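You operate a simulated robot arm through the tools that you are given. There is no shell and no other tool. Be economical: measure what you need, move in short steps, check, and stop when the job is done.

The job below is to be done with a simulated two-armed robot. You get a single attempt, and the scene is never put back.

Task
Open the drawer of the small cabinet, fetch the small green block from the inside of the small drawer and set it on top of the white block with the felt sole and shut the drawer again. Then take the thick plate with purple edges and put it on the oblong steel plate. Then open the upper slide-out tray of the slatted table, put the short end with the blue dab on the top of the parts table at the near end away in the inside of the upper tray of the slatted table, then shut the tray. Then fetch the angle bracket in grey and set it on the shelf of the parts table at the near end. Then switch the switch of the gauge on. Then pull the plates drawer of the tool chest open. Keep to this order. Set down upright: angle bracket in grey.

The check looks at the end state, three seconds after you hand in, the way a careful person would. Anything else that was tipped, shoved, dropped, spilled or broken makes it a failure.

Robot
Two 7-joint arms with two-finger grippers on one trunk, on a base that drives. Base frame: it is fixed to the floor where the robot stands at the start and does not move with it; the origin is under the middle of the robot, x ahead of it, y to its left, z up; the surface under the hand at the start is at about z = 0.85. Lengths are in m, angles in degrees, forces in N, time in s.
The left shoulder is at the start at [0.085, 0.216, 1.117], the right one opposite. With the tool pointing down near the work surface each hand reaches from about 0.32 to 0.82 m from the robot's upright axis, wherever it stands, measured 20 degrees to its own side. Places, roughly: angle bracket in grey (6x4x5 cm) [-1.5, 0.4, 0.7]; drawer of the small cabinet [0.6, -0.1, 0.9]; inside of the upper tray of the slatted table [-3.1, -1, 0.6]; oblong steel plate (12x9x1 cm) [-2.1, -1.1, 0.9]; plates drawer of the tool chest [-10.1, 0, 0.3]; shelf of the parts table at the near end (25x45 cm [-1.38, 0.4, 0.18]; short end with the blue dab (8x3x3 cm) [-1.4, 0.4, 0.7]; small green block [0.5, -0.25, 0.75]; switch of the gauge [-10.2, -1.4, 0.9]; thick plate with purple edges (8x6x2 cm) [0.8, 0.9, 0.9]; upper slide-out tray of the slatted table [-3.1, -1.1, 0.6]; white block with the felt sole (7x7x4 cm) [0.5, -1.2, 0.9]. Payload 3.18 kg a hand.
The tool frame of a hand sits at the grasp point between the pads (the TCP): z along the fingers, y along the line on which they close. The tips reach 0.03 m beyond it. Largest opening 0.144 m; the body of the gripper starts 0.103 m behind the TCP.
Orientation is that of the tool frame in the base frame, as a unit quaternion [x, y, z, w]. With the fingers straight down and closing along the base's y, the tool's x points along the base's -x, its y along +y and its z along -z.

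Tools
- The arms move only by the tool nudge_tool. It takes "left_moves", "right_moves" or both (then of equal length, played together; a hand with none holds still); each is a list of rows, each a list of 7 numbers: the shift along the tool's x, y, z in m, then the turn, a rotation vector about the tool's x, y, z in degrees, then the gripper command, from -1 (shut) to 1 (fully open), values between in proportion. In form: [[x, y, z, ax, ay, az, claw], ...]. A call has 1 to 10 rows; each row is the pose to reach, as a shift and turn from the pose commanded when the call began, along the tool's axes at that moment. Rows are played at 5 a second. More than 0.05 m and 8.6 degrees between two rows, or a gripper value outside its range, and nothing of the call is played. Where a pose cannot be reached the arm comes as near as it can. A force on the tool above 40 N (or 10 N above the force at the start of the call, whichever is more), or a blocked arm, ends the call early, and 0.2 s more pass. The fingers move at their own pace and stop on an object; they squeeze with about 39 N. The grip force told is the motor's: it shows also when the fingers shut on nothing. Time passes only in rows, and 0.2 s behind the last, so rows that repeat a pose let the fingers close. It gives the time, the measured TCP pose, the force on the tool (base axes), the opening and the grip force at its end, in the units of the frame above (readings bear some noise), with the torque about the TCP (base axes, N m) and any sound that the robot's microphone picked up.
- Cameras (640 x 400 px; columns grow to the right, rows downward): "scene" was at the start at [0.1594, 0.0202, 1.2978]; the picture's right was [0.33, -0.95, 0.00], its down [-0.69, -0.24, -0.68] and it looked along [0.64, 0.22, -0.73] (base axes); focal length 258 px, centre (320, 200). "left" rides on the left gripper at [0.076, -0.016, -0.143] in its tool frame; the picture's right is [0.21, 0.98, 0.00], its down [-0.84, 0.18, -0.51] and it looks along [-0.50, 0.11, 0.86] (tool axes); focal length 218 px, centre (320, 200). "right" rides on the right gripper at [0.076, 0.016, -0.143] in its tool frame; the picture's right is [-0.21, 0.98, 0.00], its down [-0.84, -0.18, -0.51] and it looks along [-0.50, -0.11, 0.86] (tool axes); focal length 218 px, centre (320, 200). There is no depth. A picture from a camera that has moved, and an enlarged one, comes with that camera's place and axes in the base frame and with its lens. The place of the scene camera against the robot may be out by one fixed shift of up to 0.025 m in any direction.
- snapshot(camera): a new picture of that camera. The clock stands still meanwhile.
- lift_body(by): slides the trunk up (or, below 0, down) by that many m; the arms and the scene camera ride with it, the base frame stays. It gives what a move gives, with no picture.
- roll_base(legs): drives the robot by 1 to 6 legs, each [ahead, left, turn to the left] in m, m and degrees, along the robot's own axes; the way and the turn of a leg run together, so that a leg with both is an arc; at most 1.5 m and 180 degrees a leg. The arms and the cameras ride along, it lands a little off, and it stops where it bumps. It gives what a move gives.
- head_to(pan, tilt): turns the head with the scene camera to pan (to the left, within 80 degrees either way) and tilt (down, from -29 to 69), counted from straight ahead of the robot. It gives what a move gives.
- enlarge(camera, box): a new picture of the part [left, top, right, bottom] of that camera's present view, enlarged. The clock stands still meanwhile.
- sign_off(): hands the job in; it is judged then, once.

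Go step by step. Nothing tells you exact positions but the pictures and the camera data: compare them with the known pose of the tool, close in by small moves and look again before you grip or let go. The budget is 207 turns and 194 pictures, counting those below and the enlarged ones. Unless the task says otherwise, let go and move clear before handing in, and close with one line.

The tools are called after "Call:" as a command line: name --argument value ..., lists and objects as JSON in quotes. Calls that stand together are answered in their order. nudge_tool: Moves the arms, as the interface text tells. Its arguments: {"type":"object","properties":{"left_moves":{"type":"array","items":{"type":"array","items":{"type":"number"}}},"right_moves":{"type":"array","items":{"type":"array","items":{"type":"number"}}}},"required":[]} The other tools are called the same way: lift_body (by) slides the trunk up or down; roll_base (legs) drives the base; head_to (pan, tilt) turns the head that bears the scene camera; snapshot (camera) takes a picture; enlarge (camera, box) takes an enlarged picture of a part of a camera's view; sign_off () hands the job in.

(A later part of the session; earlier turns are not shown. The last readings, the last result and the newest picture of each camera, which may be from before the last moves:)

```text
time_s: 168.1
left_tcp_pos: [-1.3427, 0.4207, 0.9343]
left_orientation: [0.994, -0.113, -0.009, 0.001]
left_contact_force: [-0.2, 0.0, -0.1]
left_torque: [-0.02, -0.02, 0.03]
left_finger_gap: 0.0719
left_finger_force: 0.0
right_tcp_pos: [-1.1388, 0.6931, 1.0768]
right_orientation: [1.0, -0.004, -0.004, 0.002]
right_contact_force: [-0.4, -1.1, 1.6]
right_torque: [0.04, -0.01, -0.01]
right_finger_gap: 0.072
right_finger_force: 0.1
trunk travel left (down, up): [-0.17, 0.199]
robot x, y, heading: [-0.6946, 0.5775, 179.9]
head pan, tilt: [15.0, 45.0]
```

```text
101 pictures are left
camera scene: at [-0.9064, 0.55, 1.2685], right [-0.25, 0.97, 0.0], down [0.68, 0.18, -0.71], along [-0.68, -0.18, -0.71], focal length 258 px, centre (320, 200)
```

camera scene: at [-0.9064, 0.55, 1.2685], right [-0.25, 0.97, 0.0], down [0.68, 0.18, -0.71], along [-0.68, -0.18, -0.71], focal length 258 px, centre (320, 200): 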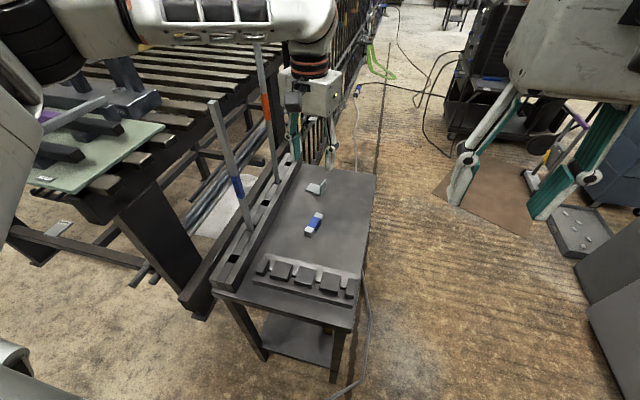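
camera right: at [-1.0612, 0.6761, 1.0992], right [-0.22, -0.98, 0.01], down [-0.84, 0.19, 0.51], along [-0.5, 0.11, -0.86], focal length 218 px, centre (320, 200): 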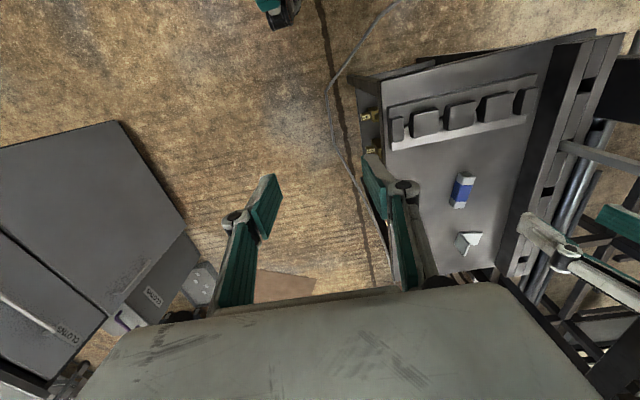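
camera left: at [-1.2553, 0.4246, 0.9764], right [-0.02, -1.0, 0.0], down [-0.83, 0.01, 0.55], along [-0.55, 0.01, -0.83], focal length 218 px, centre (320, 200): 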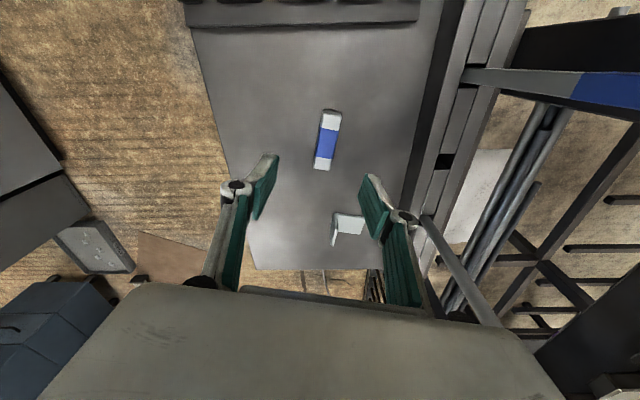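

Everything is normal again: the left forearm had come down on the rod tops. I will use the right hand instead, so I retract the left arm up and back first.

Call:
lift_body --by 0.1

Call:
nudge_tool --left_moves '[[0, 0, -0.03, 0, 0, -4, 0.0], [0.03, 0.0, -0.06, 0, 0, -8, 0.0], [0.07, 0.0, -0.08, 0, 0, -13, 0.0], [0.11, 0.0, -0.08, 0, 0, -13, 0.0], [0.15, 0.0, -0.08, 0, 0, -13, 0.0], [0.19, 0.0, -0.08, 0, 0, -13, 0.0], [0.23, 0.0, -0.08, 0, 0, -13, 0.0]]'

Call:
snapshot --camera "scene"

```text
time_s: 169.4
left_tcp_pos: [-1.3437, 0.4206, 1.0313]
left_orientation: [0.994, -0.113, -0.007, 0.002]
left_contact_force: [-0.7, 0.1, 0.4]
left_torque: [-0.03, -0.03, 0.02]
left_finger_gap: 0.0721
left_finger_force: 0.1
right_tcp_pos: [-1.1396, 0.6929, 1.1752]
right_orientation: [1.0, -0.003, -0.003, 0.001]
right_contact_force: [0.6, 0.2, -0.7]
right_torque: [0.01, -0.02, 0.01]
right_finger_gap: 0.0719
right_finger_force: 0.0
trunk travel left (down, up): [-0.27, 0.099]
robot x, y, heading: [-0.6936, 0.576, 179.7]
head pan, tilt: [15.0, 45.0]
```

```text
time_s: 171.0
left_tcp_pos: [-1.1147, 0.3688, 1.1096]
left_orientation: [1.0, 0.001, -0.008, -0.001]
left_contact_force: [0.1, 0.9, -0.7]
left_torque: [-0.01, 0.05, 0.05]
left_finger_gap: 0.072
left_finger_force: 0.0
right_tcp_pos: [-1.1384, 0.692, 1.1777]
right_orientation: [1.0, -0.003, -0.005, 0.001]
right_contact_force: [0.2, -1.1, -0.2]
right_torque: [0.02, 0.03, 0.0]
right_finger_gap: 0.0719
right_finger_force: 0.0
trunk travel left (down, up): [-0.27, 0.099]
robot x, y, heading: [-0.6952, 0.5789, 179.9]
head pan, tilt: [15.0, 45.0]
```

```text
100 pictures are left
camera scene: at [-0.8351, 0.5492, 1.3739], right [-0.25, 0.97, 0.0], down [0.68, 0.18, -0.71], along [-0.68, -0.18, -0.71], focal length 258 px, centre (320, 200)
```

scene: 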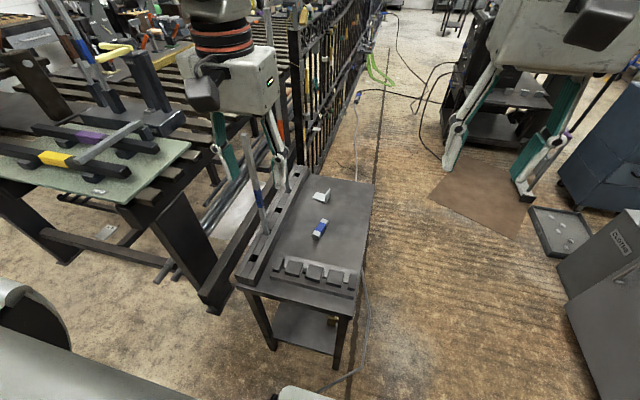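

The trunk leans forward as it lowers, which explains the head shift. I back off, tuck the left hand, and realign so the right hand can reach the piece.

Call:
roll_base --legs '[[-0.18, 0, 0]]'

Call:
lift_body --by -0.07

Call:
nudge_tool --left_moves '[[0.02, 0.04, 0, 0, 0, 0, 0.0], [0.04, 0.08, 0, 0, 0, 0, 0.0], [0.04, 0.12, 0, 0, 0, 0, 0.0]]'

Call:
roll_base --legs '[[0, 0.17, 0], [0.2, 0, 0]]'

Call:
head_to --pan 0 --tilt 50

Call:
snapshot --camera "scene"

Call:
snapshot --camera "right"

```text
time_s: 172.5
left_tcp_pos: [-0.938, 0.3681, 1.1093]
left_orientation: [1.0, 0.002, -0.008, 0.0]
left_contact_force: [0.7, -1.4, 0.1]
left_torque: [0.0, 0.02, 0.02]
left_finger_gap: 0.072
left_finger_force: 0.1
right_tcp_pos: [-0.9614, 0.6904, 1.1764]
right_orientation: [1.0, -0.002, -0.004, 0.003]
right_contact_force: [-0.5, -0.6, -0.3]
right_torque: [0.0, 0.02, -0.03]
right_finger_gap: 0.072
right_finger_force: 0.0
trunk travel left (down, up): [-0.27, 0.099]
robot x, y, heading: [-0.5139, 0.5732, 180.1]
head pan, tilt: [15.0, 45.0]
```

```text
time_s: 173.6
left_tcp_pos: [-0.9377, 0.3681, 1.04]
left_orientation: [1.0, 0.002, -0.009, 0.0]
left_contact_force: [0.3, -0.2, 0.5]
left_torque: [0.0, 0.03, -0.01]
left_finger_gap: 0.0721
left_finger_force: 0.0
right_tcp_pos: [-0.9608, 0.6901, 1.109]
right_orientation: [1.0, -0.002, -0.006, 0.003]
right_contact_force: [0.1, -0.2, 0.8]
right_torque: [0.04, 0.08, -0.01]
right_finger_gap: 0.0723
right_finger_force: 0.1
trunk travel left (down, up): [-0.2, 0.169]
robot x, y, heading: [-0.5137, 0.5748, 179.6]
head pan, tilt: [15.0, 45.0]
```

```text
time_s: 174.4
left_tcp_pos: [-0.8988, 0.2472, 1.0387]
left_orientation: [1.0, 0.003, -0.007, 0.0]
left_contact_force: [0.1, -0.8, 0.3]
left_torque: [0.04, -0.02, 0.01]
left_finger_gap: 0.0718
left_finger_force: 0.0
right_tcp_pos: [-0.9624, 0.6892, 1.1061]
right_orientation: [1.0, -0.002, -0.005, 0.002]
right_contact_force: [0.1, 0.4, 0.8]
right_torque: [0.03, 0.01, -0.01]
right_finger_gap: 0.0719
right_finger_force: 0.1
trunk travel left (down, up): [-0.2, 0.169]
robot x, y, heading: [-0.5179, 0.5739, 179.8]
head pan, tilt: [15.0, 45.0]
```

```text
time_s: 177.6
left_tcp_pos: [-1.0939, 0.0837, 1.0392]
left_orientation: [1.0, 0.003, -0.008, 0.0]
left_contact_force: [-0.2, 0.0, 0.2]
left_torque: [0.03, -0.03, 0.02]
left_finger_gap: 0.072
left_finger_force: 0.1
right_tcp_pos: [-1.158, 0.5262, 1.1064]
right_orientation: [1.0, -0.001, -0.005, 0.003]
right_contact_force: [0.1, -0.3, 0.5]
right_torque: [-0.02, -0.03, -0.06]
right_finger_gap: 0.0719
right_finger_force: 0.1
trunk travel left (down, up): [-0.2, 0.169]
robot x, y, heading: [-0.7111, 0.4093, 180.1]
head pan, tilt: [15.0, 45.0]
```

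```text
time_s: 178.4
left_tcp_pos: [-1.0936, 0.0829, 1.0384]
left_orientation: [1.0, 0.003, -0.008, 0.0]
left_contact_force: [-0.2, 1.4, 0.8]
left_torque: [-0.02, -0.01, -0.01]
left_finger_gap: 0.0722
left_finger_force: 0.1
right_tcp_pos: [-1.1567, 0.5268, 1.1064]
right_orientation: [1.0, -0.002, -0.004, 0.003]
right_contact_force: [0.2, 0.0, 1.1]
right_torque: [-0.03, 0.03, 0.01]
right_finger_gap: 0.0718
right_finger_force: 0.0
trunk travel left (down, up): [-0.2, 0.169]
robot x, y, heading: [-0.712, 0.4073, 180.0]
head pan, tilt: [0.0, 50.0]
```

```text
99 pictures are left
camera scene: at [-0.8957, 0.4054, 1.2941], right [0.0, 1.0, 0.0], down [0.77, 0.0, -0.64], along [-0.64, 0.0, -0.77], focal length 258 px, centre (320, 200)
```

scene: 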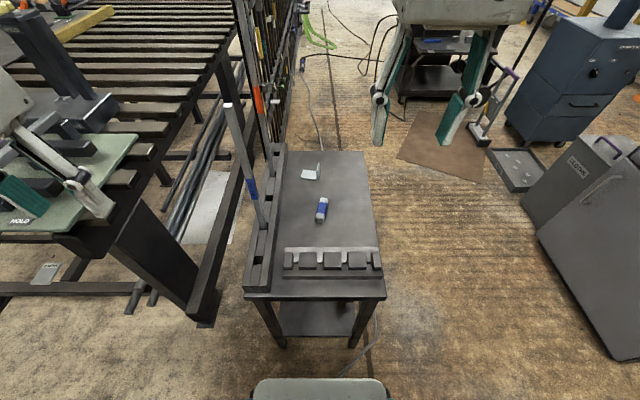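

```text
98 pictures are left
camera right: at [-1.0794, 0.5099, 1.2496], right [-0.21, -0.98, 0.01], down [-0.84, 0.18, 0.51], along [-0.5, 0.1, -0.86], focal length 218 px, centre (320, 200)
```

right: 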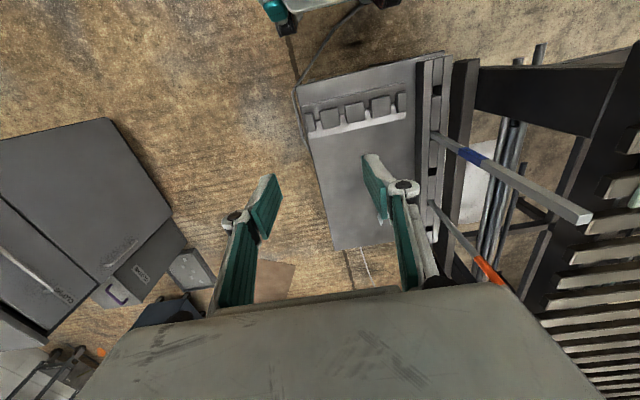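

The view is clear. I bring the right hand above the piece.

Call:
nudge_tool --right_moves '[[-0.04, 0.02, 0, 0, 0, 0, 0], [-0.08, 0.045, 0.0, 0, 0, 4, 0.0], [-0.12, 0.07, 0.01, 0, 0, 8, 0.0], [-0.155, 0.09, 0.03, 0, 0, 13, 0.0], [-0.185, 0.105, 0.06, 0, 0, 13, 0.0], [-0.185, 0.105, 0.11, 0, 0, 13, 0.0], [-0.185, 0.105, 0.16, 0, 0, 13, 0.0], [-0.185, 0.105, 0.2, 0, 0, 13, 0.0]]'

Call:
snapshot --camera "right"

Call:
snapshot --camera "scene"

```text
time_s: 180.2
left_tcp_pos: [-1.0943, 0.0831, 1.0394]
left_orientation: [1.0, 0.003, -0.008, 0.001]
left_contact_force: [-0.2, -0.3, 0.0]
left_torque: [-0.01, 0.02, 0.0]
left_finger_gap: 0.0721
left_finger_force: 0.1
right_tcp_pos: [-1.3445, 0.4185, 0.9087]
right_orientation: [0.993, -0.116, -0.004, 0.002]
right_contact_force: [0.1, 0.8, 0.3]
right_torque: [-0.01, -0.04, 0.01]
right_finger_gap: 0.0718
right_finger_force: 0.1
trunk travel left (down, up): [-0.2, 0.169]
robot x, y, heading: [-0.711, 0.4086, 180.0]
head pan, tilt: [0.0, 50.0]
```

```text
97 pictures are left
camera right: at [-1.2724, 0.3863, 1.0517], right [-0.43, -0.9, 0.01], down [-0.78, 0.37, 0.51], along [-0.47, 0.21, -0.86], focal length 218 px, centre (320, 200)
```

right: 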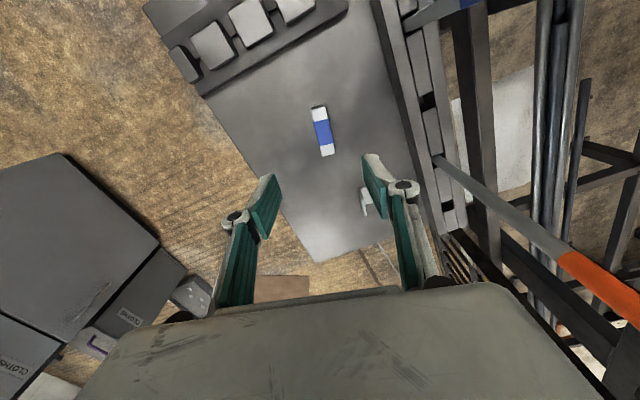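

```text
96 pictures are left
camera scene: at [-0.8965, 0.4057, 1.2939], right [0.0, 1.0, 0.0], down [0.77, 0.0, -0.64], along [-0.64, 0.0, -0.77], focal length 258 px, centre (320, 200)
```

scene: 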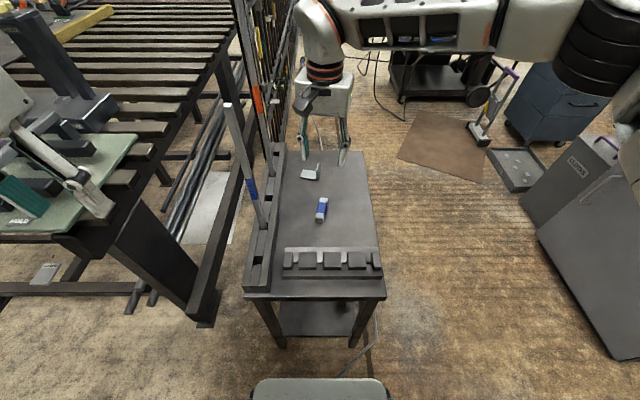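

The piece is at (-1.347, 0.414), yawed about -12°, matching the hand. I lower further and look.

Call:
nudge_tool --right_moves '[[-0.001, 0.004, 0.04, 0, 0, 0, 0], [-0.001, 0.004, 0.08, 0, 0, 0, 0.0], [-0.001, 0.004, 0.12, 0, 0, 0, 0.0]]'

Call:
snapshot --camera "right"

Call:
enlarge --camera "scene" --box '[240, 130, 400, 230]'

```text
time_s: 181.0
left_tcp_pos: [-1.0955, 0.0835, 1.0395]
left_orientation: [1.0, 0.004, -0.008, -0.001]
left_contact_force: [0.0, -0.4, -0.3]
left_torque: [0.04, -0.02, 0.0]
left_finger_gap: 0.0718
left_finger_force: 0.0
right_tcp_pos: [-1.3463, 0.416, 0.7917]
right_orientation: [0.993, -0.115, -0.003, 0.003]
right_contact_force: [-1.3, -1.1, 0.0]
right_torque: [-0.02, 0.02, 0.03]
right_finger_gap: 0.0717
right_finger_force: 0.1
trunk travel left (down, up): [-0.2, 0.169]
robot x, y, heading: [-0.7082, 0.41, 180.1]
head pan, tilt: [0.0, 50.0]
```

```text
95 pictures are left
camera right: at [-1.2735, 0.3821, 0.9347], right [-0.43, -0.9, 0.01], down [-0.78, 0.37, 0.51], along [-0.47, 0.21, -0.86], focal length 218 px, centre (320, 200)
```

right: 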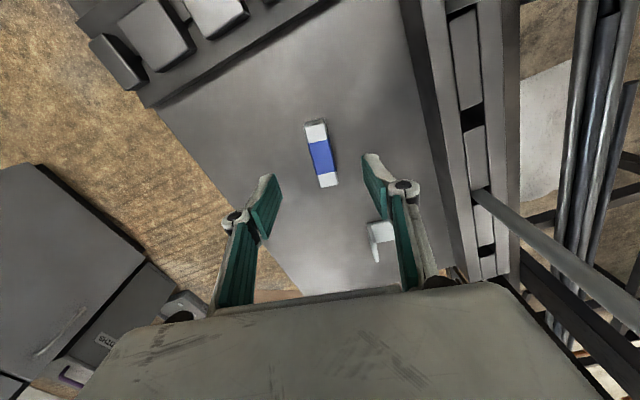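

```text
4.00 times, centred on (320, 180) of scene
camera zoom: at [-0.8968, 0.4055, 1.2938], right [0.0, 1.0, 0.0], down [0.77, 0.0, -0.64], along [-0.64, 0.0, -0.77], focal length 1031 px, centre (320, 280)
```

zoom: 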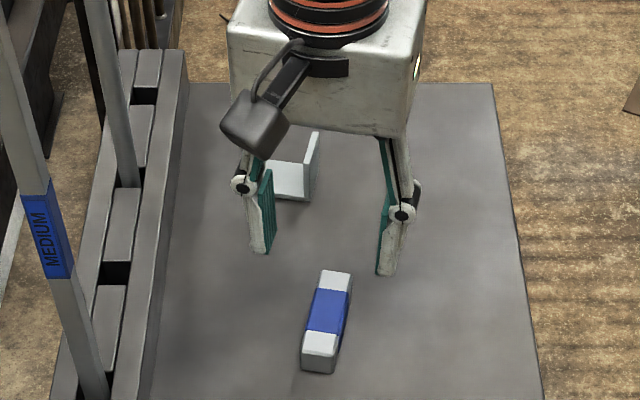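

The piece top is near z 0.69. I lower in guarded steps around it.

Call:
nudge_tool --right_moves '[[-0.005, 0, 0.03, 0, 0, 0, 0], [-0.005, 0, 0.06, 0, 0, 0, 0.0], [-0.005, 0.0, 0.08, 0, 0, 0, 0.0], [-0.005, 0.0, 0.09, 0, 0, 0, 0.0]]'

Call:
snapshot --camera "right"

Call:
enlarge --camera "scene" --box '[240, 130, 400, 230]'

```text
time_s: 182.0
left_tcp_pos: [-1.0937, 0.083, 1.0385]
left_orientation: [1.0, 0.003, -0.008, 0.0]
left_contact_force: [0.1, 0.8, -1.5]
left_torque: [-0.03, -0.01, 0.02]
left_finger_gap: 0.0719
left_finger_force: 0.1
right_tcp_pos: [-1.354, 0.4163, 0.7001]
right_orientation: [0.993, -0.115, -0.003, 0.003]
right_contact_force: [0.2, 0.0, 0.2]
right_torque: [0.02, -0.01, -0.01]
right_finger_gap: 0.072
right_finger_force: 0.0
trunk travel left (down, up): [-0.2, 0.169]
robot x, y, heading: [-0.7109, 0.4103, 180.1]
head pan, tilt: [0.0, 50.0]
```

```text
93 pictures are left
camera right: at [-1.2802, 0.3834, 0.8428], right [-0.43, -0.9, 0.01], down [-0.78, 0.37, 0.51], along [-0.47, 0.21, -0.86], focal length 218 px, centre (320, 200)
```

right: 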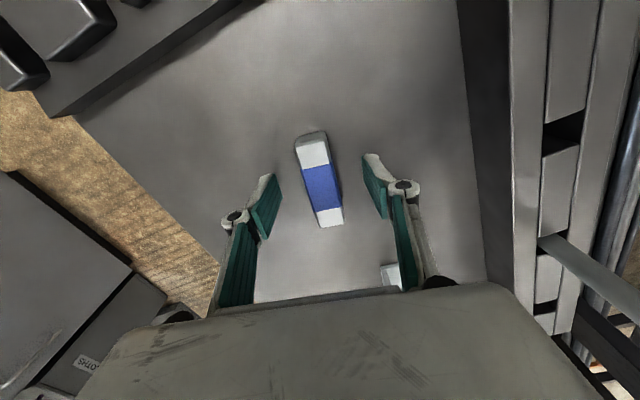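

```text
4.00 times, centred on (320, 180) of scene
camera zoom: at [-0.8958, 0.4055, 1.2941], right [0.0, 1.0, 0.0], down [0.77, 0.0, -0.64], along [-0.64, 0.0, -0.77], focal length 1031 px, centre (320, 280)
```

zoom: 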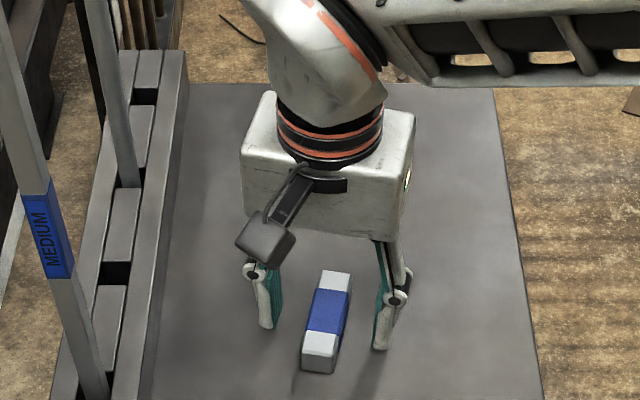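

Aligned well. I lower until the tips nearly touch the table.

Call:
nudge_tool --right_moves '[[0, 0, 0.008, 0, 0, 0, 0], [0, 0, 0.014, 0, 0, 0, 0.0], [0, 0.0, 0.018, 0, 0, 0, 0.0], [0, 0.0, 0.021, 0, 0, 0, 0.0]]'

Call:
snapshot --camera "right"

```text
time_s: 182.9
left_tcp_pos: [-1.0922, 0.085, 1.0411]
left_orientation: [1.0, 0.003, -0.01, 0.001]
left_contact_force: [-1.4, 0.4, 0.2]
left_torque: [-0.06, -0.06, 0.03]
left_finger_gap: 0.0718
left_finger_force: 0.1
right_tcp_pos: [-1.3569, 0.4194, 0.6897]
right_orientation: [0.993, -0.118, -0.008, 0.005]
right_contact_force: [5.7, 12.6, 36.0]
right_torque: [0.78, -0.02, -0.07]
right_finger_gap: 0.0246
right_finger_force: 39.7
trunk travel left (down, up): [-0.2, 0.169]
robot x, y, heading: [-0.7098, 0.4116, 179.7]
head pan, tilt: [0.0, 50.0]
stopped in row 4 (right hand): the force on the tool passed its limit at 53 N (the readings are from after the stop); the commanded pose is now the measured one
```

```text
91 pictures are left
camera right: at [-1.2835, 0.3865, 0.8319], right [-0.43, -0.9, 0.01], down [-0.77, 0.38, 0.52], along [-0.47, 0.21, -0.85], focal length 218 px, centre (320, 200)
```

right: 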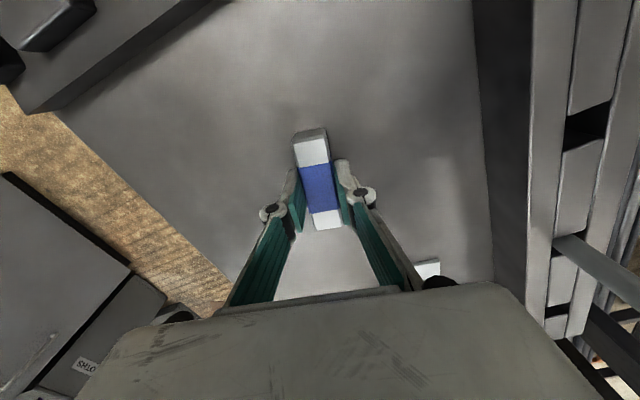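

The tips reached the table and the fingers have closed on the piece (24.6 mm). I keep the grip and lift gently.

Call:
nudge_tool --right_moves '[[0, 0, -0.002, 0, 0, 0, -1], [0, 0, -0.002, 0, 0, 0, -1.0], [0, 0.0, -0.006, 0, 0, 0, -1], [0, 0.0, -0.012, 0, 0, 0, -1], [0, 0.0, -0.025, 0, 0, 0, -1]]'

Call:
snapshot --camera "right"

```text
time_s: 184.1
left_tcp_pos: [-1.0933, 0.0833, 1.0382]
left_orientation: [1.0, 0.003, -0.008, -0.001]
left_contact_force: [0.0, -1.0, 0.1]
left_torque: [0.03, 0.04, -0.03]
left_finger_gap: 0.0723
left_finger_force: 0.1
right_tcp_pos: [-1.3528, 0.4159, 0.7068]
right_orientation: [0.993, -0.115, -0.003, 0.004]
right_contact_force: [0.3, 0.4, -3.5]
right_torque: [-0.03, 0.03, 0.04]
right_finger_gap: 0.0246
right_finger_force: 39.5
trunk travel left (down, up): [-0.2, 0.169]
robot x, y, heading: [-0.7103, 0.4142, 180.1]
head pan, tilt: [0.0, 50.0]
```

```text
90 pictures are left
camera right: at [-1.2806, 0.3832, 0.85], right [-0.43, -0.9, 0.01], down [-0.78, 0.37, 0.51], along [-0.46, 0.21, -0.86], focal length 218 px, centre (320, 200)
```

right: 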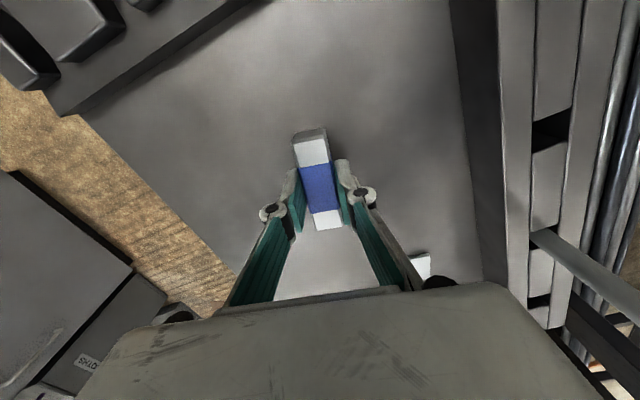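

The piece is held. I lift it straight up and draw it back.

Call:
nudge_tool --right_moves '[[0, 0, -0.03, 0, 0, 0, -1], [0, 0, -0.07, 0, 0, 0, -1], [0, 0, -0.11, 0, 0, 0, -1], [0, 0, -0.15, 0, 0, 0, -1], [0, 0, -0.19, 0, 0, 0, -1], [0, 0, -0.23, 0, 0, 0, -1], [0, 0, -0.27, 0, 0, 0, -1], [0.03, -0.02, -0.3, 0, 0, 0, -1], [0.07, -0.03, -0.32, 0, 0, 0, -1], [0.11, -0.05, -0.34, 0, 0, 0, -1]]'

Call:
nudge_tool --right_moves '[[0.04, -0.01, 0, 0, 0, -4, -1], [0.08, -0.03, 0, 0, 0, -8, -1], [0.1, -0.05, 0, 0, 0, -13, -1]]'

Call:
roll_base --legs '[[-0.22, 0, 0]]'

Call:
snapshot --camera "scene"

```text
time_s: 186.3
left_tcp_pos: [-1.0929, 0.0826, 1.0411]
left_orientation: [1.0, 0.003, -0.009, 0.001]
left_contact_force: [-0.6, 0.3, -0.3]
left_torque: [-0.03, 0.02, 0.0]
left_finger_gap: 0.0721
left_finger_force: 0.0
right_tcp_pos: [-1.2326, 0.4435, 1.0479]
right_orientation: [0.993, -0.115, -0.006, 0.003]
right_contact_force: [0.2, -0.4, -3.8]
right_torque: [-0.03, 0.01, 0.0]
right_finger_gap: 0.0245
right_finger_force: 39.4
trunk travel left (down, up): [-0.2, 0.169]
robot x, y, heading: [-0.713, 0.4122, 180.1]
head pan, tilt: [0.0, 50.0]
```

```text
time_s: 187.1
left_tcp_pos: [-1.0942, 0.0845, 1.0391]
left_orientation: [1.0, 0.003, -0.009, 0.002]
left_contact_force: [0.5, -0.6, 0.8]
left_torque: [-0.05, 0.01, -0.01]
left_finger_gap: 0.0719
left_finger_force: 0.1
right_tcp_pos: [-1.1249, 0.4696, 1.0467]
right_orientation: [1.0, -0.002, -0.005, 0.004]
right_contact_force: [-0.4, -0.4, -4.4]
right_torque: [-0.05, 0.01, 0.02]
right_finger_gap: 0.0244
right_finger_force: 38.6
trunk travel left (down, up): [-0.2, 0.169]
robot x, y, heading: [-0.7113, 0.4131, 179.7]
head pan, tilt: [0.0, 50.0]
```

```text
time_s: 188.8
left_tcp_pos: [-0.8721, 0.0825, 1.0379]
left_orientation: [1.0, 0.004, -0.007, 0.0]
left_contact_force: [0.1, -0.6, 0.6]
left_torque: [-0.02, 0.09, 0.01]
left_finger_gap: 0.0719
left_finger_force: 0.0
right_tcp_pos: [-0.9026, 0.4682, 1.0473]
right_orientation: [1.0, -0.001, -0.005, 0.003]
right_contact_force: [-0.1, 0.8, -4.3]
right_torque: [-0.04, 0.02, 0.02]
right_finger_gap: 0.0246
right_finger_force: 39.0
trunk travel left (down, up): [-0.2, 0.169]
robot x, y, heading: [-0.4927, 0.409, -179.9]
head pan, tilt: [0.0, 50.0]
```

```text
89 pictures are left
camera scene: at [-0.6737, 0.4054, 1.2941], right [0.0, 1.0, 0.0], down [0.77, 0.0, -0.64], along [-0.64, 0.0, -0.77], focal length 258 px, centre (320, 200)
```

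scene: 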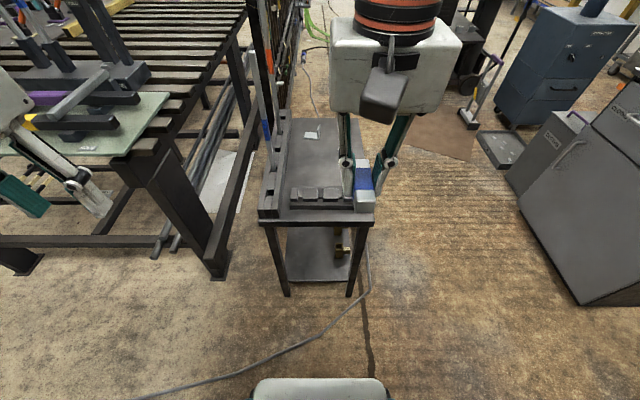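

I drive round to the slatted table's tray side: turn to face +y, reverse down the lane, then strafe left.

Call:
roll_base --legs '[[0, 0, -90], [-1.2, 0, 0], [-1.2, 0, 0], [0, 1.3, 0], [0, 1.2, 0]]'

Call:
head_to --pan 0 --tilt 40

Call:
snapshot --camera "scene"

```text
time_s: 200.1
left_tcp_pos: [-0.8485, -0.4927, 1.0391]
left_orientation: [-0.689, 0.725, 0.01, 0.002]
left_contact_force: [-0.3, -0.5, 0.1]
left_torque: [-0.01, -0.01, 0.01]
left_finger_gap: 0.0719
left_finger_force: 0.0
right_tcp_pos: [-0.4631, -0.4803, 1.0455]
right_orientation: [-0.689, 0.725, 0.004, 0.001]
right_contact_force: [-1.0, 0.9, -3.4]
right_torque: [0.01, 0.03, -0.01]
right_finger_gap: 0.0247
right_finger_force: 38.6
trunk travel left (down, up): [-0.2, 0.169]
robot x, y, heading: [-0.5412, -0.8898, 87.5]
head pan, tilt: [0.0, 50.0]
stopped in leg 3: the robot was blocked; the commanded pose is now the measured one
```

```text
time_s: 200.8
left_tcp_pos: [-0.8472, -0.493, 1.0396]
left_orientation: [-0.689, 0.724, 0.008, 0.002]
left_contact_force: [-0.5, 0.4, -0.8]
left_torque: [0.0, -0.01, -0.01]
left_finger_gap: 0.0719
left_finger_force: 0.0
right_tcp_pos: [-0.4638, -0.479, 1.0465]
right_orientation: [-0.689, 0.725, 0.005, 0.0]
right_contact_force: [0.6, 0.7, -3.6]
right_torque: [-0.01, -0.01, -0.03]
right_finger_gap: 0.0245
right_finger_force: 39.3
trunk travel left (down, up): [-0.2, 0.169]
robot x, y, heading: [-0.5395, -0.8921, 87.3]
head pan, tilt: [0.0, 40.0]
```

```text
88 pictures are left
camera scene: at [-0.543, -0.7135, 1.3078], right [1.0, -0.05, 0.0], down [-0.03, -0.64, -0.76], along [0.03, 0.76, -0.65], focal length 258 px, centre (320, 200)
```

scene: 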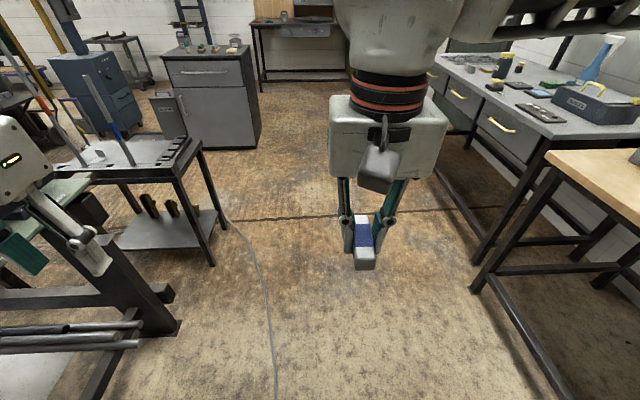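

The base was blocked while reversing. I look to the left side to see what is touching.

Call:
head_to --pan 75 --tilt 25

Call:
snapshot --camera "scene"

Call:
head_to --pan -75 --tilt 35

Call:
snapshot --camera "scene"

```text
time_s: 202.3
left_tcp_pos: [-0.8486, -0.4922, 1.0387]
left_orientation: [-0.69, 0.724, 0.009, 0.001]
left_contact_force: [0.8, 0.4, 0.2]
left_torque: [0.07, 0.0, -0.01]
left_finger_gap: 0.072
left_finger_force: 0.0
right_tcp_pos: [-0.4645, -0.4792, 1.0459]
right_orientation: [-0.689, 0.724, 0.005, 0.0]
right_contact_force: [-0.6, 0.4, -4.0]
right_torque: [0.0, -0.02, -0.04]
right_finger_gap: 0.0246
right_finger_force: 38.8
trunk travel left (down, up): [-0.2, 0.169]
robot x, y, heading: [-0.5414, -0.8902, 87.5]
head pan, tilt: [75.0, 25.0]
```

```text
87 pictures are left
camera scene: at [-0.6344, -0.7701, 1.3313], right [0.3, 0.95, 0.0], down [0.4, -0.13, -0.91], along [-0.86, 0.27, -0.42], focal length 258 px, centre (320, 200)
```

scene: 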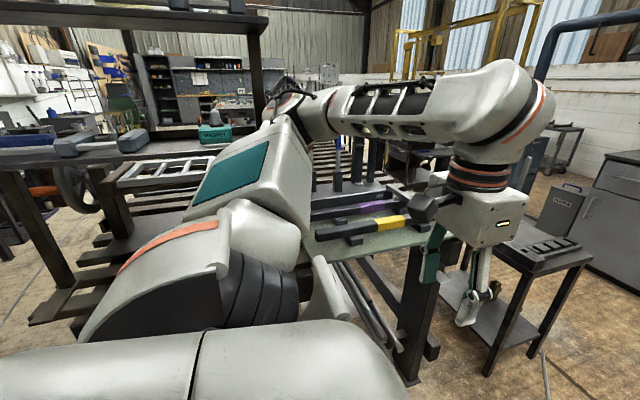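

```text
time_s: 204.6
left_tcp_pos: [-0.8483, -0.4919, 1.0391]
left_orientation: [-0.689, 0.724, 0.009, 0.002]
left_contact_force: [-0.9, 1.0, -0.9]
left_torque: [-0.03, -0.02, -0.01]
left_finger_gap: 0.072
left_finger_force: 0.1
right_tcp_pos: [-0.4628, -0.478, 1.046]
right_orientation: [-0.689, 0.724, 0.005, 0.001]
right_contact_force: [0.2, -0.4, -4.4]
right_torque: [-0.01, -0.01, 0.0]
right_finger_gap: 0.0246
right_finger_force: 38.8
trunk travel left (down, up): [-0.2, 0.169]
robot x, y, heading: [-0.5399, -0.8931, 87.2]
head pan, tilt: [-75.0, 35.0]
```

```text
86 pictures are left
camera scene: at [-0.4604, -0.7791, 1.3153], right [0.21, -0.98, 0.0], down [-0.56, -0.13, -0.82], along [0.8, 0.17, -0.57], focal length 258 px, centre (320, 200)
```

scene: 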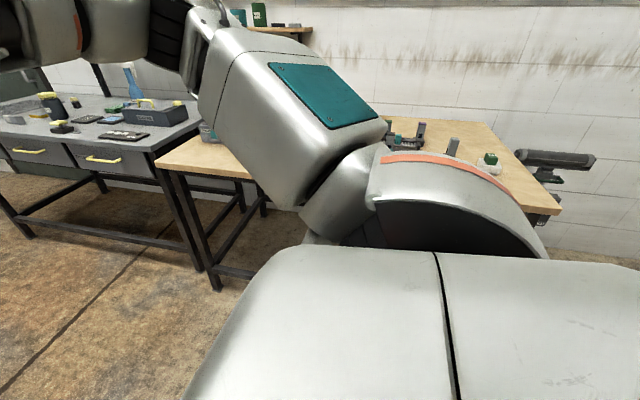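

The left elbow is close to the overhead shelf at the slatted table's end. I move away from it, tuck the left hand inward, and continue on a lane further right.

Call:
roll_base --legs '[[0.12, -0.1, 2.5]]'

Call:
nudge_tool --left_moves '[[-0.02, -0.04, 0, 0, 0, 0, 0.0], [-0.04, -0.08, 0, 0, 0, 0, 0.0], [-0.06, -0.12, 0, 0, 0, 0, 0.0], [-0.08, -0.16, 0, 0, 0, 0, 0.0]]'

Call:
roll_base --legs '[[-0.6, 0, 0], [-0.6, 0, 0]]'

Call:
head_to --pan 75 --tilt 25

Call:
snapshot --camera "scene"

```text
time_s: 206.2
left_tcp_pos: [-0.7629, -0.3949, 1.0394]
left_orientation: [-0.706, 0.708, 0.009, 0.002]
left_contact_force: [0.2, 0.5, 0.1]
left_torque: [-0.03, 0.0, 0.0]
left_finger_gap: 0.0719
left_finger_force: 0.1
right_tcp_pos: [-0.3797, -0.3631, 1.0468]
right_orientation: [-0.706, 0.708, 0.006, 0.001]
right_contact_force: [0.1, 0.8, -3.7]
right_torque: [-0.03, 0.02, 0.01]
right_finger_gap: 0.0245
right_finger_force: 39.0
trunk travel left (down, up): [-0.2, 0.169]
robot x, y, heading: [-0.437, -0.7778, 89.7]
head pan, tilt: [-75.0, 35.0]
```

```text
time_s: 207.2
left_tcp_pos: [-0.6024, -0.3174, 1.0401]
left_orientation: [-0.706, 0.708, 0.009, 0.002]
left_contact_force: [1.0, 0.6, 1.0]
left_torque: [-0.02, 0.02, -0.02]
left_finger_gap: 0.0719
left_finger_force: 0.1
right_tcp_pos: [-0.3794, -0.3639, 1.0469]
right_orientation: [-0.705, 0.709, 0.005, 0.001]
right_contact_force: [0.4, -0.4, -3.8]
right_torque: [-0.05, -0.01, 0.02]
right_finger_gap: 0.0244
right_finger_force: 39.1
trunk travel left (down, up): [-0.2, 0.169]
robot x, y, heading: [-0.4402, -0.7742, 89.7]
head pan, tilt: [-75.0, 35.0]
```

```text
time_s: 213.6
left_tcp_pos: [-0.6036, -1.5243, 1.0396]
left_orientation: [-0.704, 0.71, 0.009, 0.003]
left_contact_force: [0.5, -0.1, -0.3]
left_torque: [0.04, 0.0, 0.01]
left_finger_gap: 0.0722
left_finger_force: 0.1
right_tcp_pos: [-0.381, -1.5725, 1.0467]
right_orientation: [-0.704, 0.71, 0.005, 0.002]
right_contact_force: [-0.1, -0.3, -3.4]
right_torque: [0.01, 0.0, 0.0]
right_finger_gap: 0.0247
right_finger_force: 39.0
trunk travel left (down, up): [-0.2, 0.169]
robot x, y, heading: [-0.4391, -1.9813, 89.6]
head pan, tilt: [-75.0, 35.0]
```

```text
time_s: 215.9
left_tcp_pos: [-0.6053, -1.5241, 1.04]
left_orientation: [-0.703, 0.711, 0.009, 0.003]
left_contact_force: [-0.5, 0.5, 0.5]
left_torque: [0.0, -0.01, -0.01]
left_finger_gap: 0.0722
left_finger_force: 0.1
right_tcp_pos: [-0.3816, -1.5723, 1.0467]
right_orientation: [-0.704, 0.71, 0.005, 0.002]
right_contact_force: [0.6, -0.3, -4.3]
right_torque: [-0.01, -0.03, 0.02]
right_finger_gap: 0.0244
right_finger_force: 39.3
trunk travel left (down, up): [-0.2, 0.169]
robot x, y, heading: [-0.4404, -1.9834, 89.5]
head pan, tilt: [75.0, 25.0]
```

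```text
85 pictures are left
camera scene: at [-0.5411, -1.8707, 1.3316], right [0.27, 0.96, 0.0], down [0.41, -0.11, -0.91], along [-0.87, 0.24, -0.42], focal length 258 px, centre (320, 200)
```

scene: 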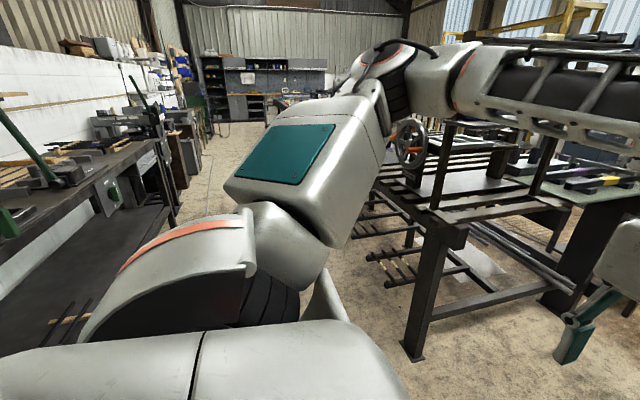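

The lane is clear. I strafe left to the tray.

Call:
roll_base --legs '[[0, 1.25, 0], [0, 1.25, 0.4]]'

Call:
head_to --pan 0 --tilt 45

Call:
snapshot --camera "scene"

```text
time_s: 238.1
left_tcp_pos: [-3.1113, -1.4781, 1.0397]
left_orientation: [-0.696, 0.718, 0.009, 0.002]
left_contact_force: [0.4, 0.3, -0.3]
left_torque: [0.0, 0.02, 0.03]
left_finger_gap: 0.0721
left_finger_force: 0.1
right_tcp_pos: [-2.8898, -1.5307, 1.0469]
right_orientation: [-0.695, 0.719, 0.006, 0.002]
right_contact_force: [0.2, -0.1, -2.7]
right_torque: [-0.01, 0.02, 0.0]
right_finger_gap: 0.0246
right_finger_force: 39.1
trunk travel left (down, up): [-0.2, 0.169]
robot x, y, heading: [-2.9621, -1.9393, 88.0]
head pan, tilt: [75.0, 25.0]
```

```text
time_s: 239.6
left_tcp_pos: [-3.1124, -1.4774, 1.0391]
left_orientation: [-0.695, 0.719, 0.009, 0.003]
left_contact_force: [-0.4, 0.2, 0.7]
left_torque: [0.0, 0.01, 0.01]
left_finger_gap: 0.0721
left_finger_force: 0.0
right_tcp_pos: [-2.8895, -1.5313, 1.0465]
right_orientation: [-0.695, 0.719, 0.006, 0.002]
right_contact_force: [-0.2, 0.5, -3.4]
right_torque: [-0.03, 0.0, 0.0]
right_finger_gap: 0.0245
right_finger_force: 39.4
trunk travel left (down, up): [-0.2, 0.169]
robot x, y, heading: [-2.9621, -1.9409, 88.5]
head pan, tilt: [0.0, 45.0]
```

```text
84 pictures are left
camera scene: at [-2.9661, -1.7708, 1.301], right [1.0, -0.03, 0.0], down [-0.02, -0.71, -0.71], along [0.02, 0.71, -0.71], focal length 258 px, centre (320, 200)
```

scene: 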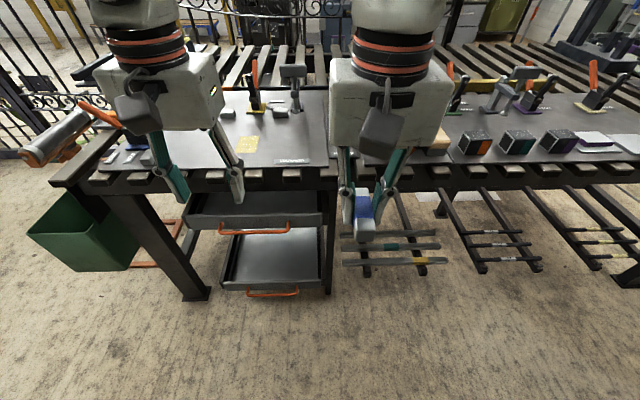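

I see two trays with orange handles; the upper one is at x≈-3.17. I zoom in on it.

Call:
enlarge --camera "scene" --box '[160, 170, 360, 310]'

Call:
snapshot --camera "left"

```text
2.86 times, centred on (260, 240) of scene
camera zoom: at [-2.9661, -1.7708, 1.301], right [1.0, -0.03, 0.0], down [-0.02, -0.71, -0.71], along [0.02, 0.71, -0.71], focal length 737 px, centre (491, 86)
```

zoom: 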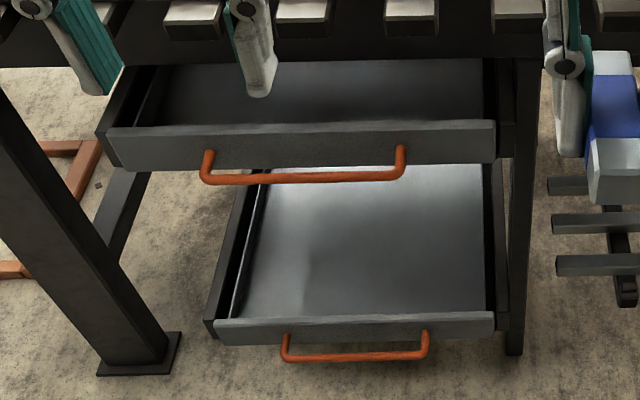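

```text
82 pictures are left
camera left: at [-3.0959, -1.5554, 1.1813], right [-0.98, -0.18, 0.01], down [-0.15, 0.84, 0.52], along [-0.1, 0.51, -0.85], focal length 218 px, centre (320, 200)
```

left: 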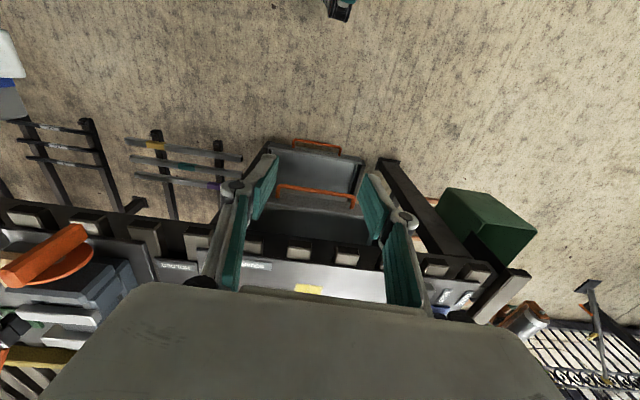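

The upper handle is a U-bar at about y -1.28, z 0.68, with its legs at x≈-3.25 and -3.04. I line up with the left hand, then tilt it 45° forward so it can grip the left leg of the bar without the palm meeting the table edge.

Call:
roll_base --legs '[[0, 0.14, 1.5]]'

Call:
nudge_tool --left_moves '[[0, 0, 0.03, 0, -8, 0, 0.0], [0, 0, 0.06, 0, -16, 0, 0.0], [0, 0, 0.09, 0, -24, 0, 0.0], [0, 0, 0.12, 0, -32, 0, 0.0], [0, 0, 0.15, 0, -40, 0, 0.0], [0, 0, 0.18, 0, -45, 0, 0.0], [0, 0, 0.21, 0, -45, 0, 0.0]]'

Call:
snapshot --camera "left"

Call:
snapshot --camera "scene"

```text
time_s: 241.4
left_tcp_pos: [-3.2635, -1.4781, 1.0402]
left_orientation: [-0.704, 0.71, 0.008, 0.003]
left_contact_force: [-0.4, 0.5, 0.6]
left_torque: [0.0, -0.01, -0.01]
left_finger_gap: 0.0716
left_finger_force: 0.0
right_tcp_pos: [-3.0411, -1.5275, 1.0478]
right_orientation: [-0.704, 0.71, 0.005, 0.002]
right_contact_force: [-0.7, -0.7, -3.6]
right_torque: [0.04, 0.02, 0.02]
right_finger_gap: 0.0248
right_finger_force: 38.6
trunk travel left (down, up): [-0.2, 0.169]
robot x, y, heading: [-3.1007, -1.9382, 89.6]
head pan, tilt: [0.0, 45.0]
```

```text
time_s: 243.0
left_tcp_pos: [-3.2548, -1.4603, 0.8198]
left_orientation: [-0.648, 0.654, 0.278, 0.274]
left_contact_force: [0.2, 0.4, 0.5]
left_torque: [-0.01, -0.01, -0.01]
left_finger_gap: 0.072
left_finger_force: 0.2
left hand out of reach, approached as far as the arm can: row 4, 5, 6, 7
right_tcp_pos: [-3.0397, -1.527, 1.0471]
right_orientation: [-0.705, 0.71, 0.006, 0.001]
right_contact_force: [-0.4, -1.1, -2.8]
right_torque: [0.0, -0.02, 0.0]
right_finger_gap: 0.0245
right_finger_force: 39.4
trunk travel left (down, up): [-0.2, 0.169]
robot x, y, heading: [-3.0964, -1.9426, 89.7]
head pan, tilt: [0.0, 45.0]
```

```text
81 pictures are left
camera left: at [-3.2391, -1.6151, 0.8648], right [-0.98, -0.14, -0.14], down [-0.17, 0.22, 0.96], along [-0.1, 0.97, -0.24], focal length 218 px, centre (320, 200)
```

left: 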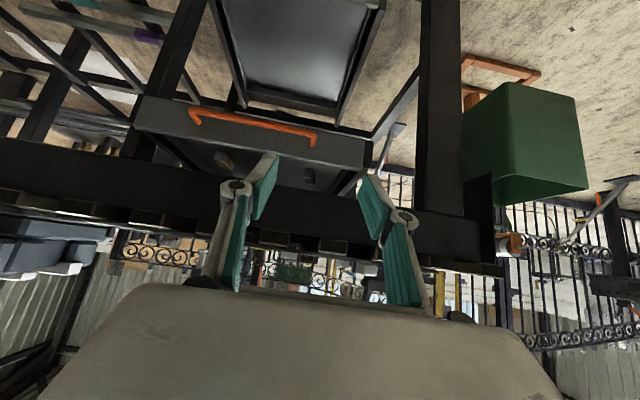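

```text
80 pictures are left
camera scene: at [-3.1101, -1.7678, 1.3009], right [1.0, -0.01, 0.0], down [0.0, -0.71, -0.71], along [0.0, 0.71, -0.71], focal length 258 px, centre (320, 200)
```

scene: 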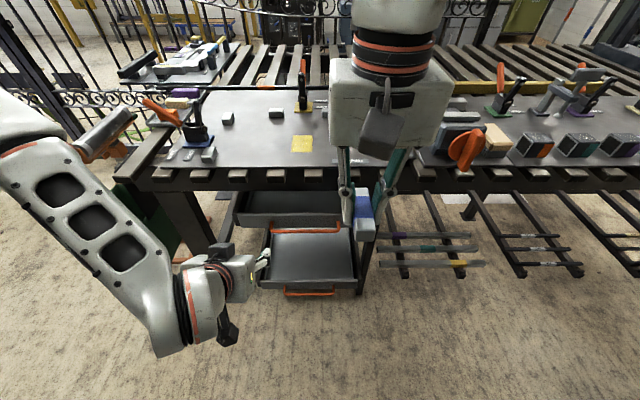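

The hand is tilted properly. Gripping the leg is tight, so I will hook closed fingers behind the bar and pull by driving back. I close the fingers and move to a pre-hook point.

Call:
nudge_tool --left_moves '[[-0.01, -0.015, 0.03, 0, 0, 0, -1], [-0.02, -0.03, 0.06, 0, 0, 0, -1], [-0.03, -0.045, 0.09, 0, 0, 0, -1], [-0.045, -0.065, 0.125, 0, 0, 0, -1], [-0.045, -0.065, 0.125, 0, 0, 0, -1]]'

Call:
snapshot --camera "left"

Call:
enlarge --camera "scene" --box '[180, 170, 400, 310]'

```text
time_s: 244.2
left_tcp_pos: [-3.1887, -1.3394, 0.7667]
left_orientation: [-0.647, 0.655, 0.278, 0.275]
left_contact_force: [0.8, -0.4, -0.2]
left_torque: [0.0, -0.01, -0.02]
left_finger_gap: 0.0
left_finger_force: 30.5
right_tcp_pos: [-3.0409, -1.5276, 1.0473]
right_orientation: [-0.704, 0.71, 0.005, 0.001]
right_contact_force: [0.5, -0.5, -4.3]
right_torque: [0.0, 0.01, -0.02]
right_finger_gap: 0.0245
right_finger_force: 39.1
trunk travel left (down, up): [-0.2, 0.169]
robot x, y, heading: [-3.101, -1.9419, 89.6]
head pan, tilt: [0.0, 45.0]
```

```text
79 pictures are left
camera left: at [-3.1724, -1.4941, 0.8112], right [-0.98, -0.14, -0.14], down [-0.17, 0.22, 0.96], along [-0.1, 0.97, -0.24], focal length 218 px, centre (320, 200)
```

left: 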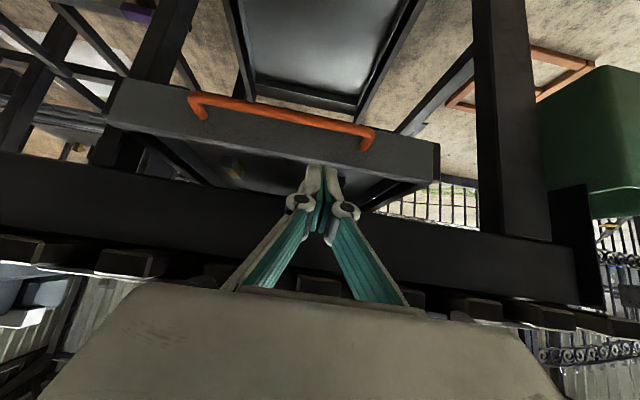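

```text
2.86 times, centred on (290, 240) of scene
camera zoom: at [-3.1098, -1.7686, 1.3012], right [1.0, -0.01, 0.0], down [0.0, -0.71, -0.71], along [0.0, 0.71, -0.71], focal length 737 px, centre (406, 86)
```

zoom: 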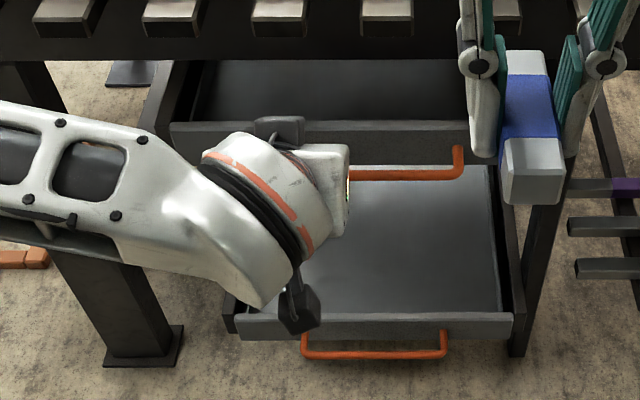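

The gap behind the bar is narrow, so a steeper tool is better. I rotate back to about 23° from vertical and place the closed fingers above the gap.

Call:
nudge_tool --left_moves '[[-0.01, 0, 0.012, 0, 7.5, 0, -1], [-0.02, 0, 0.025, 0, 15, 0, -1], [-0.03, 0, 0.038, 0, 22, 0, -1], [-0.03, 0, 0.038, 0, 22, 0, -1]]'

Call:
snapshot --camera "left"

```text
time_s: 245.2
left_tcp_pos: [-3.1879, -1.292, 0.7612]
left_orientation: [-0.688, 0.696, 0.147, 0.144]
left_contact_force: [0.4, 0.8, -0.2]
left_torque: [-0.01, -0.01, 0.0]
left_finger_gap: 0.0
left_finger_force: 31.1
right_tcp_pos: [-3.0389, -1.5271, 1.0472]
right_orientation: [-0.705, 0.71, 0.005, 0.002]
right_contact_force: [-0.4, -0.3, -4.1]
right_torque: [0.02, 0.02, 0.0]
right_finger_gap: 0.0246
right_finger_force: 37.8
trunk travel left (down, up): [-0.2, 0.169]
robot x, y, heading: [-3.0995, -1.9407, 89.7]
head pan, tilt: [0.0, 45.0]
```

```text
77 pictures are left
camera left: at [-3.1714, -1.4181, 0.8603], right [-0.98, -0.18, -0.08], down [-0.17, 0.57, 0.81], along [-0.1, 0.8, -0.59], focal length 218 px, centre (320, 200)
```

left: 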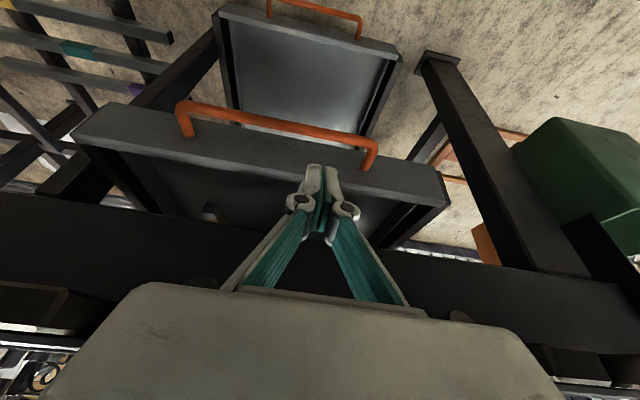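

The gap behind the bar is only about 3 cm, too tight. Hooking over the tray's front wall (top z≈0.70, y≈-1.24) from inside is easier. I tilt to 40° and line up for that.

Call:
nudge_tool --left_moves '[[-0.005, 0, -0.005, 0, -6, 0, -1], [-0.01, 0, -0.01, 0, -12, 0, -1], [-0.0133, 0, -0.01, 0, -17, 0, -1], [-0.0133, 0, -0.01, 0, -17, 0, -1]]'

Call:
snapshot --camera "left"

```text
time_s: 246.2
left_tcp_pos: [-3.1897, -1.2818, 0.7755]
left_orientation: [-0.658, 0.666, 0.249, 0.246]
left_contact_force: [-1.4, 0.1, -0.5]
left_torque: [-0.03, 0.01, 0.04]
left_finger_gap: 0.0
left_finger_force: 30.5
right_tcp_pos: [-3.0393, -1.5272, 1.0462]
right_orientation: [-0.704, 0.71, 0.006, 0.002]
right_contact_force: [-0.3, 0.6, -3.9]
right_torque: [-0.01, -0.02, 0.02]
right_finger_gap: 0.0247
right_finger_force: 39.3
trunk travel left (down, up): [-0.2, 0.169]
robot x, y, heading: [-3.1023, -1.9398, 89.6]
head pan, tilt: [0.0, 45.0]
```

```text
76 pictures are left
camera left: at [-3.1731, -1.4331, 0.8334], right [-0.98, -0.15, -0.13], down [-0.17, 0.3, 0.94], along [-0.1, 0.94, -0.32], focal length 218 px, centre (320, 200)
```

left: 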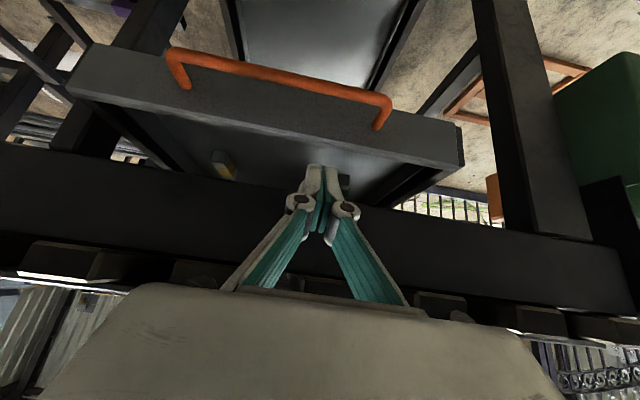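

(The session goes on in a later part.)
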